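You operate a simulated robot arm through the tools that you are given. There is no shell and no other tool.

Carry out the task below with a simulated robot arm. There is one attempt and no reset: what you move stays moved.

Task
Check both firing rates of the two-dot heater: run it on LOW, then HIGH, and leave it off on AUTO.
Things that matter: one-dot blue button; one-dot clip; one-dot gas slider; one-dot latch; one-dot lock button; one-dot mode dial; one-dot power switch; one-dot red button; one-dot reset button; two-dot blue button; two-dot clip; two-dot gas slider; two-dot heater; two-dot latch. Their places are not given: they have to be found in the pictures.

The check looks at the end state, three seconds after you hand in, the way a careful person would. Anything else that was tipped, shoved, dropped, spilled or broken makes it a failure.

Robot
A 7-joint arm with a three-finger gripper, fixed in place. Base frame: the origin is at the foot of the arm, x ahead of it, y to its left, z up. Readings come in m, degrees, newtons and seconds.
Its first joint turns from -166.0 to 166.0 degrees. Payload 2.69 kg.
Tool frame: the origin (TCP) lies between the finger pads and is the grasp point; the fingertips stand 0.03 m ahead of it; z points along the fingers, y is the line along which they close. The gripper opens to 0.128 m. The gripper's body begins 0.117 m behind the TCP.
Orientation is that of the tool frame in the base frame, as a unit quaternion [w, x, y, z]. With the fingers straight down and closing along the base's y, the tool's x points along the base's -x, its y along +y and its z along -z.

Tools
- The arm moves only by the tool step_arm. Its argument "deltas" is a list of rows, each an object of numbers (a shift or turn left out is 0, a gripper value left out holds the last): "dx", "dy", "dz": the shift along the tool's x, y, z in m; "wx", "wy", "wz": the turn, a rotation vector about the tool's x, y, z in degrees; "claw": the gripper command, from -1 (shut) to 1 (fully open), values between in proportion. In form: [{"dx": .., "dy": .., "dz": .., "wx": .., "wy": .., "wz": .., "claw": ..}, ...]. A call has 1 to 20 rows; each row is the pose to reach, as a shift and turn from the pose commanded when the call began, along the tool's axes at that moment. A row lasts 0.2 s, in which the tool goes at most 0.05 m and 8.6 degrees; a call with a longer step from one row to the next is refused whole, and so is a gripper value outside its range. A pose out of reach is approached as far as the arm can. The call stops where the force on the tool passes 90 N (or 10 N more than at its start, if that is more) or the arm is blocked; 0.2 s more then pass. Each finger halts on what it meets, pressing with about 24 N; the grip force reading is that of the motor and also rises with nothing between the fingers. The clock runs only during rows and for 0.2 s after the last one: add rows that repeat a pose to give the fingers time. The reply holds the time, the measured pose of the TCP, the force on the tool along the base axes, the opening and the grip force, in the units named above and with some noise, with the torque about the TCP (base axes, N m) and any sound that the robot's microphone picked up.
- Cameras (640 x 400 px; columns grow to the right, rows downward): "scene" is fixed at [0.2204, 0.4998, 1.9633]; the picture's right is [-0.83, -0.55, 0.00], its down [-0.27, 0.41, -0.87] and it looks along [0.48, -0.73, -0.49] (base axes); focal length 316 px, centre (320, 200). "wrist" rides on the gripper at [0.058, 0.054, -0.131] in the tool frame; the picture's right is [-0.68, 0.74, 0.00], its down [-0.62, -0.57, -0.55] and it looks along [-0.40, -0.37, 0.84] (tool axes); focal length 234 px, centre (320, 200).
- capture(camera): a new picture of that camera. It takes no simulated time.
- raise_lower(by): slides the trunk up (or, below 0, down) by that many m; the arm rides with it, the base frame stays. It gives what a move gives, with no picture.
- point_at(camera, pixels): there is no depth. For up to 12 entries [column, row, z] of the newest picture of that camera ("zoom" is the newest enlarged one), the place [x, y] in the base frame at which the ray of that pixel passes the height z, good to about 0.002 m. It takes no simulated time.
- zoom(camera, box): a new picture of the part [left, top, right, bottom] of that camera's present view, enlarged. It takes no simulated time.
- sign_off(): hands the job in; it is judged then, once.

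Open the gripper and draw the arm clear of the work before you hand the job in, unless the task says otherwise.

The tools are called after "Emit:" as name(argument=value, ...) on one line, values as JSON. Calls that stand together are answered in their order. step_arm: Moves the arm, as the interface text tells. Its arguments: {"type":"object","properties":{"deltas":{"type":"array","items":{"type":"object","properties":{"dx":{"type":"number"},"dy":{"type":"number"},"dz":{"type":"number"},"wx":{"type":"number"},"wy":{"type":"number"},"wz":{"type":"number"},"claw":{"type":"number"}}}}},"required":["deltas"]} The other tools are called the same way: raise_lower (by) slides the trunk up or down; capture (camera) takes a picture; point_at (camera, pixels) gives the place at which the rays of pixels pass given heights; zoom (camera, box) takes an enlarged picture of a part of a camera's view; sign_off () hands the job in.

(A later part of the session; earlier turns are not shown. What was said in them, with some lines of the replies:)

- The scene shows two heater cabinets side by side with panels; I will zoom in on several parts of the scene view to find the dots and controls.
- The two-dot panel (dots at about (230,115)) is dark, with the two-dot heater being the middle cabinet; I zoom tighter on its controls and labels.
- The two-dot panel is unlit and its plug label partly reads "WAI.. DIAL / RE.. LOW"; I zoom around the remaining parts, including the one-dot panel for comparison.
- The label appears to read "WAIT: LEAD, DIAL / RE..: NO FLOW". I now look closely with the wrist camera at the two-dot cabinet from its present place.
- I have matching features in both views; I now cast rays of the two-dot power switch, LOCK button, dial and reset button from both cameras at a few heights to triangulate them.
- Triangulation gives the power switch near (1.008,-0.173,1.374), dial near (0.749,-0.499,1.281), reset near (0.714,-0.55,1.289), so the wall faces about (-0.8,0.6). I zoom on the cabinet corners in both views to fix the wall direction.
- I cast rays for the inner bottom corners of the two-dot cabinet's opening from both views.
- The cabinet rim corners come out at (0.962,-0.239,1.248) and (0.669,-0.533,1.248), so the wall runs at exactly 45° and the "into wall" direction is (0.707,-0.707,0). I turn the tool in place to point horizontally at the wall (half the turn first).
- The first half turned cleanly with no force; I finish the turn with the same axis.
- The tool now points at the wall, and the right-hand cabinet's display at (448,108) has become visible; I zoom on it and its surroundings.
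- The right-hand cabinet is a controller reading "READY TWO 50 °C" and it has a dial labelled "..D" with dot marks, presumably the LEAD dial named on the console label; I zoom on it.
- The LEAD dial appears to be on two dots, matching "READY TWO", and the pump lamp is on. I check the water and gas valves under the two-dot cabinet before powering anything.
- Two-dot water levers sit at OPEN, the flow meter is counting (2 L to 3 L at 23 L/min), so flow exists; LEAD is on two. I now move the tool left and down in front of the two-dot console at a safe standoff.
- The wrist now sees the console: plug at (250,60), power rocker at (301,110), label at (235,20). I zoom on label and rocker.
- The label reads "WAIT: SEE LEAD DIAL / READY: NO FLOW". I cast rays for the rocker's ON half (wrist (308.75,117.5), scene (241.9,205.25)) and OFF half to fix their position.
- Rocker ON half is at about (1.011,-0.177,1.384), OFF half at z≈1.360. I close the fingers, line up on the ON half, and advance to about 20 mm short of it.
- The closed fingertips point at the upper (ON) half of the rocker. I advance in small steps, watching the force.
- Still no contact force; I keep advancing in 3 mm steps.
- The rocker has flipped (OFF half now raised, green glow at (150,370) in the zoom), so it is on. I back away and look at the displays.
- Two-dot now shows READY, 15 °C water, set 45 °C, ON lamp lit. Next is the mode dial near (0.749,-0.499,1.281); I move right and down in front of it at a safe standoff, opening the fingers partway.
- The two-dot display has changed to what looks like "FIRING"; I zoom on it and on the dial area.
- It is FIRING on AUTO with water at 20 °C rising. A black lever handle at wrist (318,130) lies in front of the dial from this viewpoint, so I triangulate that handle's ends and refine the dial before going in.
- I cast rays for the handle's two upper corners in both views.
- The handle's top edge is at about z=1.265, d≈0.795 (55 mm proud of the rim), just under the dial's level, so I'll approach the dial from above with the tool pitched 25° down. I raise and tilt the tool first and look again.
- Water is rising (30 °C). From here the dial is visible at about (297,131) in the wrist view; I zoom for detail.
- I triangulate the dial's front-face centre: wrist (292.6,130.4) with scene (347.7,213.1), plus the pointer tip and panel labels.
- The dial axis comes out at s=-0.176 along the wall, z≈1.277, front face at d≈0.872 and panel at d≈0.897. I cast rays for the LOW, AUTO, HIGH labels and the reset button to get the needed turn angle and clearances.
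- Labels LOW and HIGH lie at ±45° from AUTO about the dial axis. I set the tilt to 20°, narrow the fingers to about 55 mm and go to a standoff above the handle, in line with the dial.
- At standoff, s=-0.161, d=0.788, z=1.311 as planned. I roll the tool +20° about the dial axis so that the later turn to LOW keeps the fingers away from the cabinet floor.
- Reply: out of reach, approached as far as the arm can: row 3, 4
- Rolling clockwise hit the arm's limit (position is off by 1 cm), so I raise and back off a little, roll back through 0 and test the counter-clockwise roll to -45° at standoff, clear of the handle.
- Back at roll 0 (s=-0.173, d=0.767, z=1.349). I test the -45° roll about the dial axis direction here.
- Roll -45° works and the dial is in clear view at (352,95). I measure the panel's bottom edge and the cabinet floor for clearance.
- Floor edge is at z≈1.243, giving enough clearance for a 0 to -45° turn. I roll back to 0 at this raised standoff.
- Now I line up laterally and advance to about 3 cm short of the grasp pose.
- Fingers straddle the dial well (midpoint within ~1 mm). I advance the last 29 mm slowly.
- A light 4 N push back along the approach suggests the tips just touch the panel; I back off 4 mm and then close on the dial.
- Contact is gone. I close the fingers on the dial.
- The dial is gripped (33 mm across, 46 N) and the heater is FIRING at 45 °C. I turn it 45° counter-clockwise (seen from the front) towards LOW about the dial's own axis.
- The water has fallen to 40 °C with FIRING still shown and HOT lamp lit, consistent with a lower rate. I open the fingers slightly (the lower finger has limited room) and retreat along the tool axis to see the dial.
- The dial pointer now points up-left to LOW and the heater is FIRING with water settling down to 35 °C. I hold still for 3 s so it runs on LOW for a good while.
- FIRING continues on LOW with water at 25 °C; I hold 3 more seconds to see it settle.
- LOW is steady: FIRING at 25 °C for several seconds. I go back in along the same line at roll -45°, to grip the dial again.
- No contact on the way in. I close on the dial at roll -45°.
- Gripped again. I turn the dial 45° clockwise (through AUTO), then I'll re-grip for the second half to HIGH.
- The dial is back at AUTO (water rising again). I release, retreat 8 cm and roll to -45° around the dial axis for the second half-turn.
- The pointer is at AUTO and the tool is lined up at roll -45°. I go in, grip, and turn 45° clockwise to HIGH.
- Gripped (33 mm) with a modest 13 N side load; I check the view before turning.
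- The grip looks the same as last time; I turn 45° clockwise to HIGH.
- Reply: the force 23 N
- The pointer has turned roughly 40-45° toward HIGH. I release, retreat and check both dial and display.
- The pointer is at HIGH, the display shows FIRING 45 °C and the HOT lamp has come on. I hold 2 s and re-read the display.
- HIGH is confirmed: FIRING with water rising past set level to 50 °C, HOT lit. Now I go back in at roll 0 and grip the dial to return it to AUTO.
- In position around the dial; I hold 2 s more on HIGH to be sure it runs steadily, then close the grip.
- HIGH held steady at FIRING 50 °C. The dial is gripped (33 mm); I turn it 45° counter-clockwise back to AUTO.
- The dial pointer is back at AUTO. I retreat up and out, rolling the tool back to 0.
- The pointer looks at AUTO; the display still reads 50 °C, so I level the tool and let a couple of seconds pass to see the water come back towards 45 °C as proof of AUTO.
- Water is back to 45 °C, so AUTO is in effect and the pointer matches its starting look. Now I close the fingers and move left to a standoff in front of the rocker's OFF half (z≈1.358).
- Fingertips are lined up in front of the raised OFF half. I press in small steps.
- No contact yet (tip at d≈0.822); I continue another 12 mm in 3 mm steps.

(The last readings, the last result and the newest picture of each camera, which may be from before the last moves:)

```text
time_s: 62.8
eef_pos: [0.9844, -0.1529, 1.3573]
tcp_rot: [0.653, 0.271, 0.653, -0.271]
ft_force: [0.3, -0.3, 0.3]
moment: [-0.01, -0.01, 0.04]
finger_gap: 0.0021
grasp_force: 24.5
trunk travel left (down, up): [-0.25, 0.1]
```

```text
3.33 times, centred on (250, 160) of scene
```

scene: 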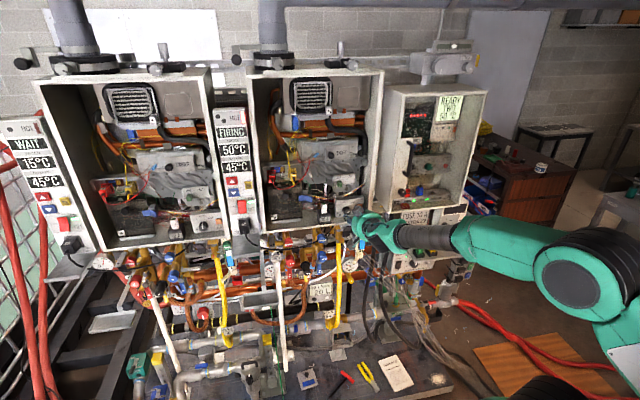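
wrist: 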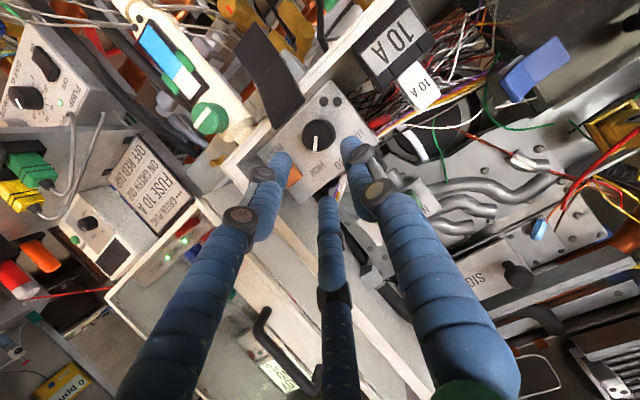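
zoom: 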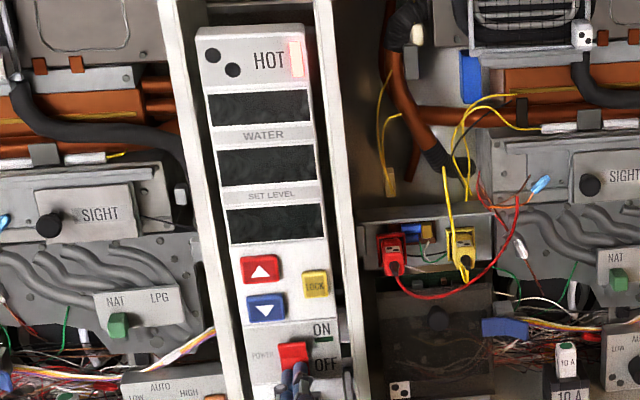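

The display is blank and the ON lamp is out: the heater is off (HOT lamp just residual heat). I back straight out.

Emit:
step_arm(deltas=[{"dz": -0.03}, {"dz": -0.07}, {"dz": -0.11}, {"dz": -0.15}, {"dz": -0.19}, {"dz": -0.19}])

Emit:
step_arm(deltas=[{"dx": -0.02, "dy": -0.03, "claw": 0.5}, {"dx": -0.05, "dy": -0.06, "claw": 1}, {"dx": -0.08, "dy": -0.09, "claw": 1}, {"dx": -0.11, "dy": -0.12, "dz": -0.01}, {"dx": -0.14, "dy": -0.15, "dz": -0.02}, {"dx": -0.17, "dy": -0.18, "dz": -0.02}, {"dx": -0.2, "dy": -0.21, "dz": -0.02}, {"dx": -0.2, "dy": -0.21, "dz": -0.02}])

Emit:
capture(camera="scene")

Emit:
zoom(camera="scene", box=[200, 100, 296, 240])

Emit:
zoom(camera="scene", box=[300, 180, 380, 230])

Emit:
zoom(camera="scene", box=[250, 220, 400, 320])

```text
time_s: 64.2
eef_pos: [0.8488, -0.0181, 1.3578]
tcp_rot: [0.653, 0.27, 0.654, -0.27]
ft_force: [-0.3, 0.0, 0.6]
moment: [-0.01, 0.01, 0.03]
finger_gap: 0.0022
grasp_force: 23.9
trunk travel left (down, up): [-0.25, 0.1]
```

```text
time_s: 66.0
eef_pos: [0.6866, -0.1541, 1.5581]
tcp_rot: [0.653, 0.27, 0.653, -0.27]
ft_force: [-0.3, -0.9, 0.8]
moment: [0.01, 0.05, 0.08]
finger_gap: 0.128
grasp_force: 0.1
trunk travel left (down, up): [-0.25, 0.1]
```

```text
taken
```

scene: 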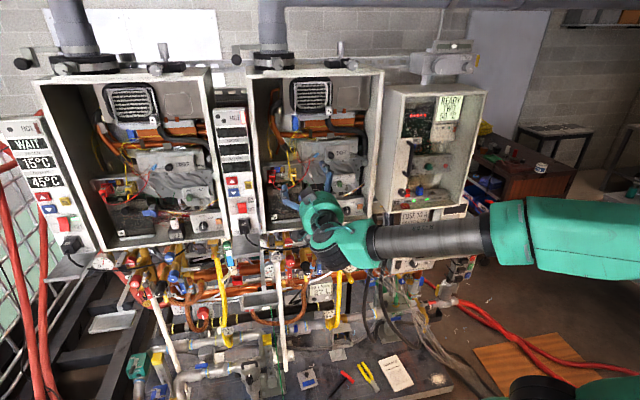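

```text
2.86 times, centred on (248, 170) of scene
```

zoom: 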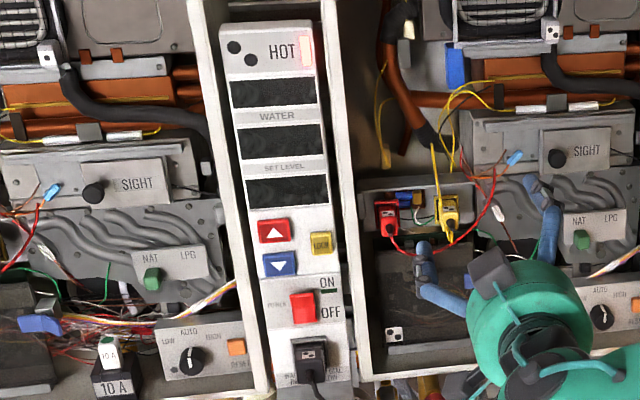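

```text
8.00 times, centred on (340, 205) of scene
```

zoom: 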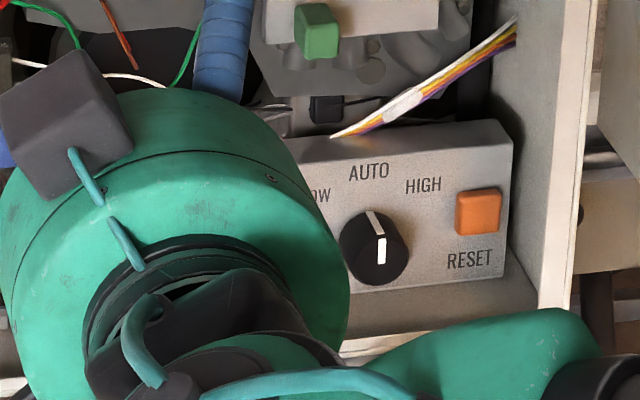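

```text
4.00 times, centred on (325, 270) of scene
```

zoom: 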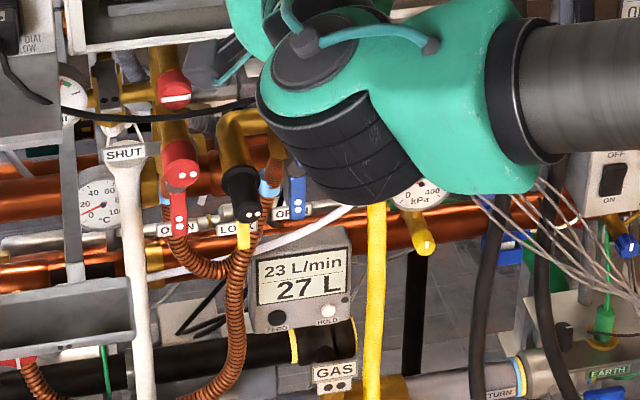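

The dial picture matches the start exactly at AUTO, the console is dark. I draw the arm further back, let a few seconds pass, and check the whole scene once more.

Emit:
step_arm(deltas=[{"dx": -0.01, "dz": -0.03}, {"dx": -0.02, "dz": -0.06}, {"dx": -0.03, "dz": -0.09}, {"dx": -0.03, "dz": -0.1}, {"dx": -0.03, "dz": -0.1}, {"dx": -0.03, "dz": -0.1}, {"dx": -0.03, "dz": -0.1}, {"dx": -0.03, "dz": -0.1}, {"dx": -0.03, "dz": -0.1}, {"dx": -0.03, "dz": -0.1}, {"dx": -0.03, "dz": -0.1}, {"dx": -0.03, "dz": -0.1}, {"dx": -0.03, "dz": -0.1}, {"dx": -0.03, "dz": -0.1}])

Emit:
capture(camera="scene")

Emit:
zoom(camera="scene", box=[200, 95, 280, 235])

Emit:
zoom(camera="scene", box=[250, 150, 400, 250])

Emit:
capture(camera="wrist")

```text
time_s: 69.0
eef_pos: [0.6178, -0.0819, 1.5865]
tcp_rot: [0.654, 0.271, 0.653, -0.27]
ft_force: [0.1, -0.3, 0.1]
moment: [0.0, -0.03, 0.01]
finger_gap: 0.1283
grasp_force: 0.0
trunk travel left (down, up): [-0.25, 0.1]
```

```text
taken
```

scene: 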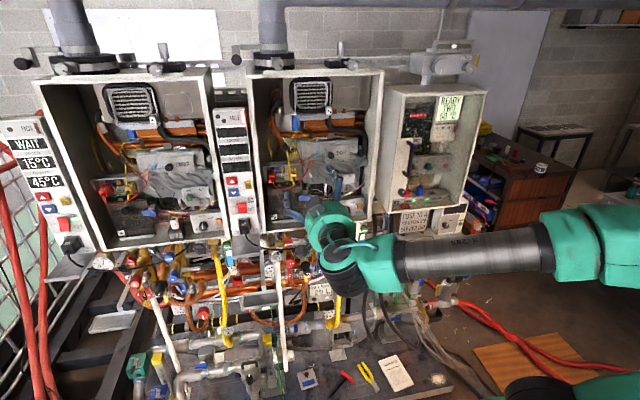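

```text
2.86 times, centred on (240, 165) of scene
```

zoom: 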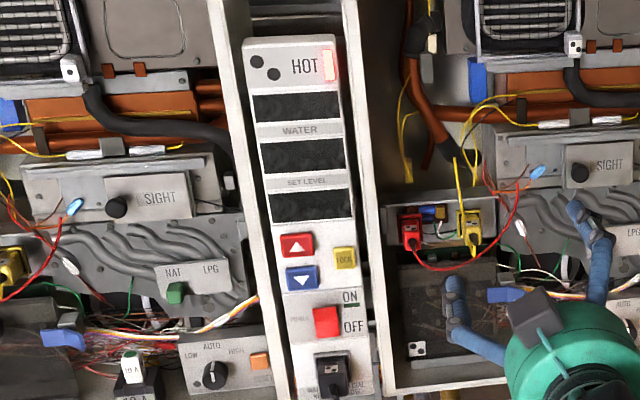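

```text
4.00 times, centred on (325, 200) of scene
```

zoom: 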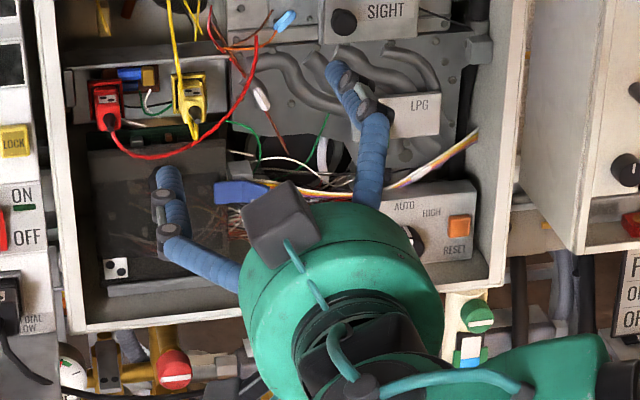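

```text
taken
```

wrist: 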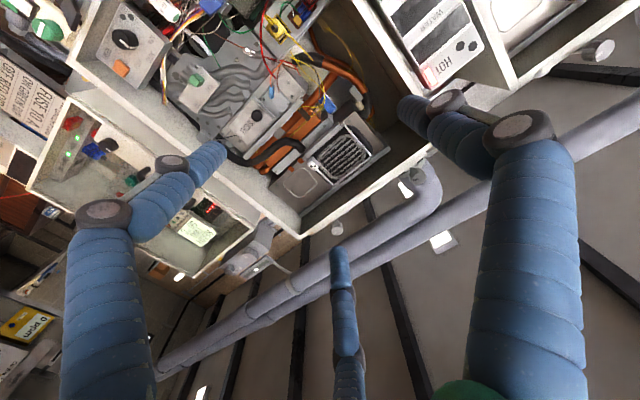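

Everything else looks as at the start; the HOT lamp is still lit with the power off. I wait some seconds more to see whether it goes out as the heater cools.

Emit:
step_arm(deltas=[{"dz": 0}, {"dz": 0}, {"dz": 0}, {"dz": 0}, {"dz": 0}, {"dz": 0}, {"dz": 0}, {"dz": 0}, {"dz": 0}, {"dz": 0}, {"dz": 0}, {"dz": 0}, {"dz": 0}, {"dz": 0}, {"dz": 0}, {"dz": 0}, {"dz": 0}, {"dz": 0}, {"dz": 0}, {"dz": 0}])

Emit:
step_arm(deltas=[{"dz": 0}, {"dz": 0}, {"dz": 0}, {"dz": 0}, {"dz": 0}, {"dz": 0}, {"dz": 0}, {"dz": 0}, {"dz": 0}, {"dz": 0}, {"dz": 0}, {"dz": 0}, {"dz": 0}, {"dz": 0}, {"dz": 0}, {"dz": 0}, {"dz": 0}, {"dz": 0}, {"dz": 0}, {"dz": 0}])

Emit:
zoom(camera="scene", box=[210, 95, 290, 145])

Emit:
zoom(camera="scene", box=[395, 85, 491, 145])

Emit:
zoom(camera="scene", box=[0, 100, 120, 260])

```text
time_s: 73.2
eef_pos: [0.6174, -0.083, 1.5874]
tcp_rot: [0.654, 0.27, 0.653, -0.27]
ft_force: [-0.9, -0.1, 0.3]
moment: [-0.01, -0.01, 0.01]
finger_gap: 0.128
grasp_force: 0.1
trunk travel left (down, up): [-0.25, 0.1]
```

```text
time_s: 77.4
eef_pos: [0.6172, -0.0824, 1.5873]
tcp_rot: [0.653, 0.269, 0.654, -0.27]
ft_force: [-0.8, 0.2, -0.2]
moment: [0.0, -0.02, 0.01]
finger_gap: 0.1282
grasp_force: 0.0
trunk travel left (down, up): [-0.25, 0.1]
```

```text
8.00 times, centred on (250, 120) of scene
```

zoom: 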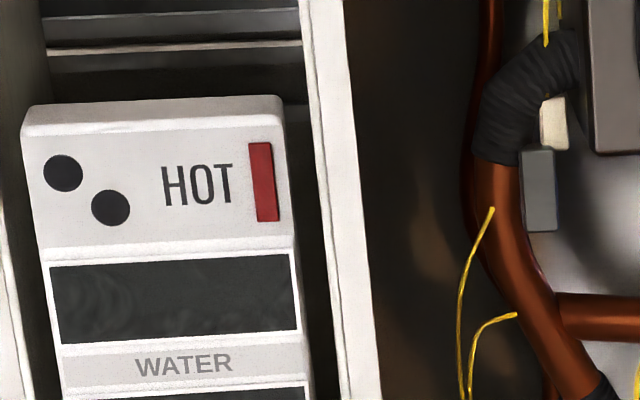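

```text
6.67 times, centred on (443, 115) of scene
```

zoom: 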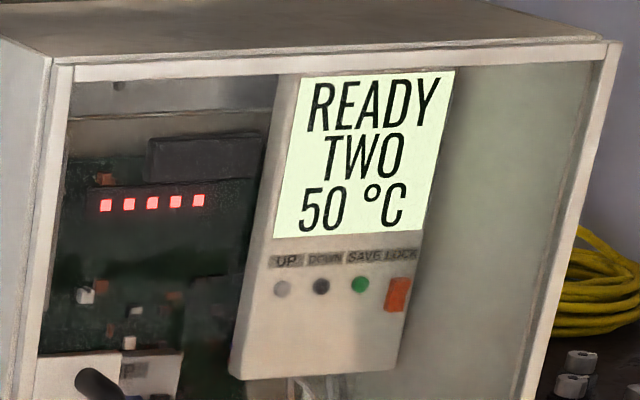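

```text
2.50 times, centred on (60, 180) of scene
```

zoom: 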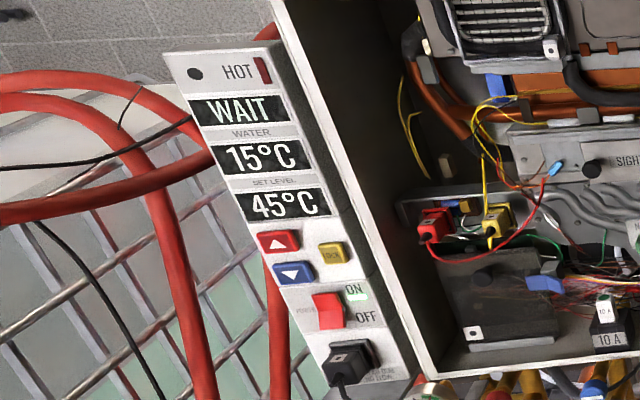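

The HOT lamp has gone out and the two-dot display is dark with its dial at AUTO. The one-dot heater and the controller read the same as at the start, the gripper is open and the arm is clear, so I hand in.

Emit:
sign_off()

```text
The job is handed in.
```

I ran the two-dot heater on LOW and then on HIGH. It is now off with its mode dial on AUTO, and I've handed the job in.

| Dial | What the two-dot console showed | Time on that setting |
|---|---|---|
| LOW | FIRING, water steady at 25 °C | about 11 s |
| HIGH | FIRING, water rose to 50 °C, HOT lamp lit | about 9 s |
| AUTO | FIRING, water back at the 45 °C set level | about 10 s before I switched off |

- **Going from LOW to HIGH:** the dial sat on AUTO for a few seconds, because the arm couldn't make the full turn in one grip.
- **Heater at the end:** the two-dot display is blank, its power lamp is out, and the HOT lamp went out after it cooled.
- **Everything else:** the one-dot heater and the controller read the same as at the start, and I saw nothing else moved. The gripper is open and the arm is pulled back.
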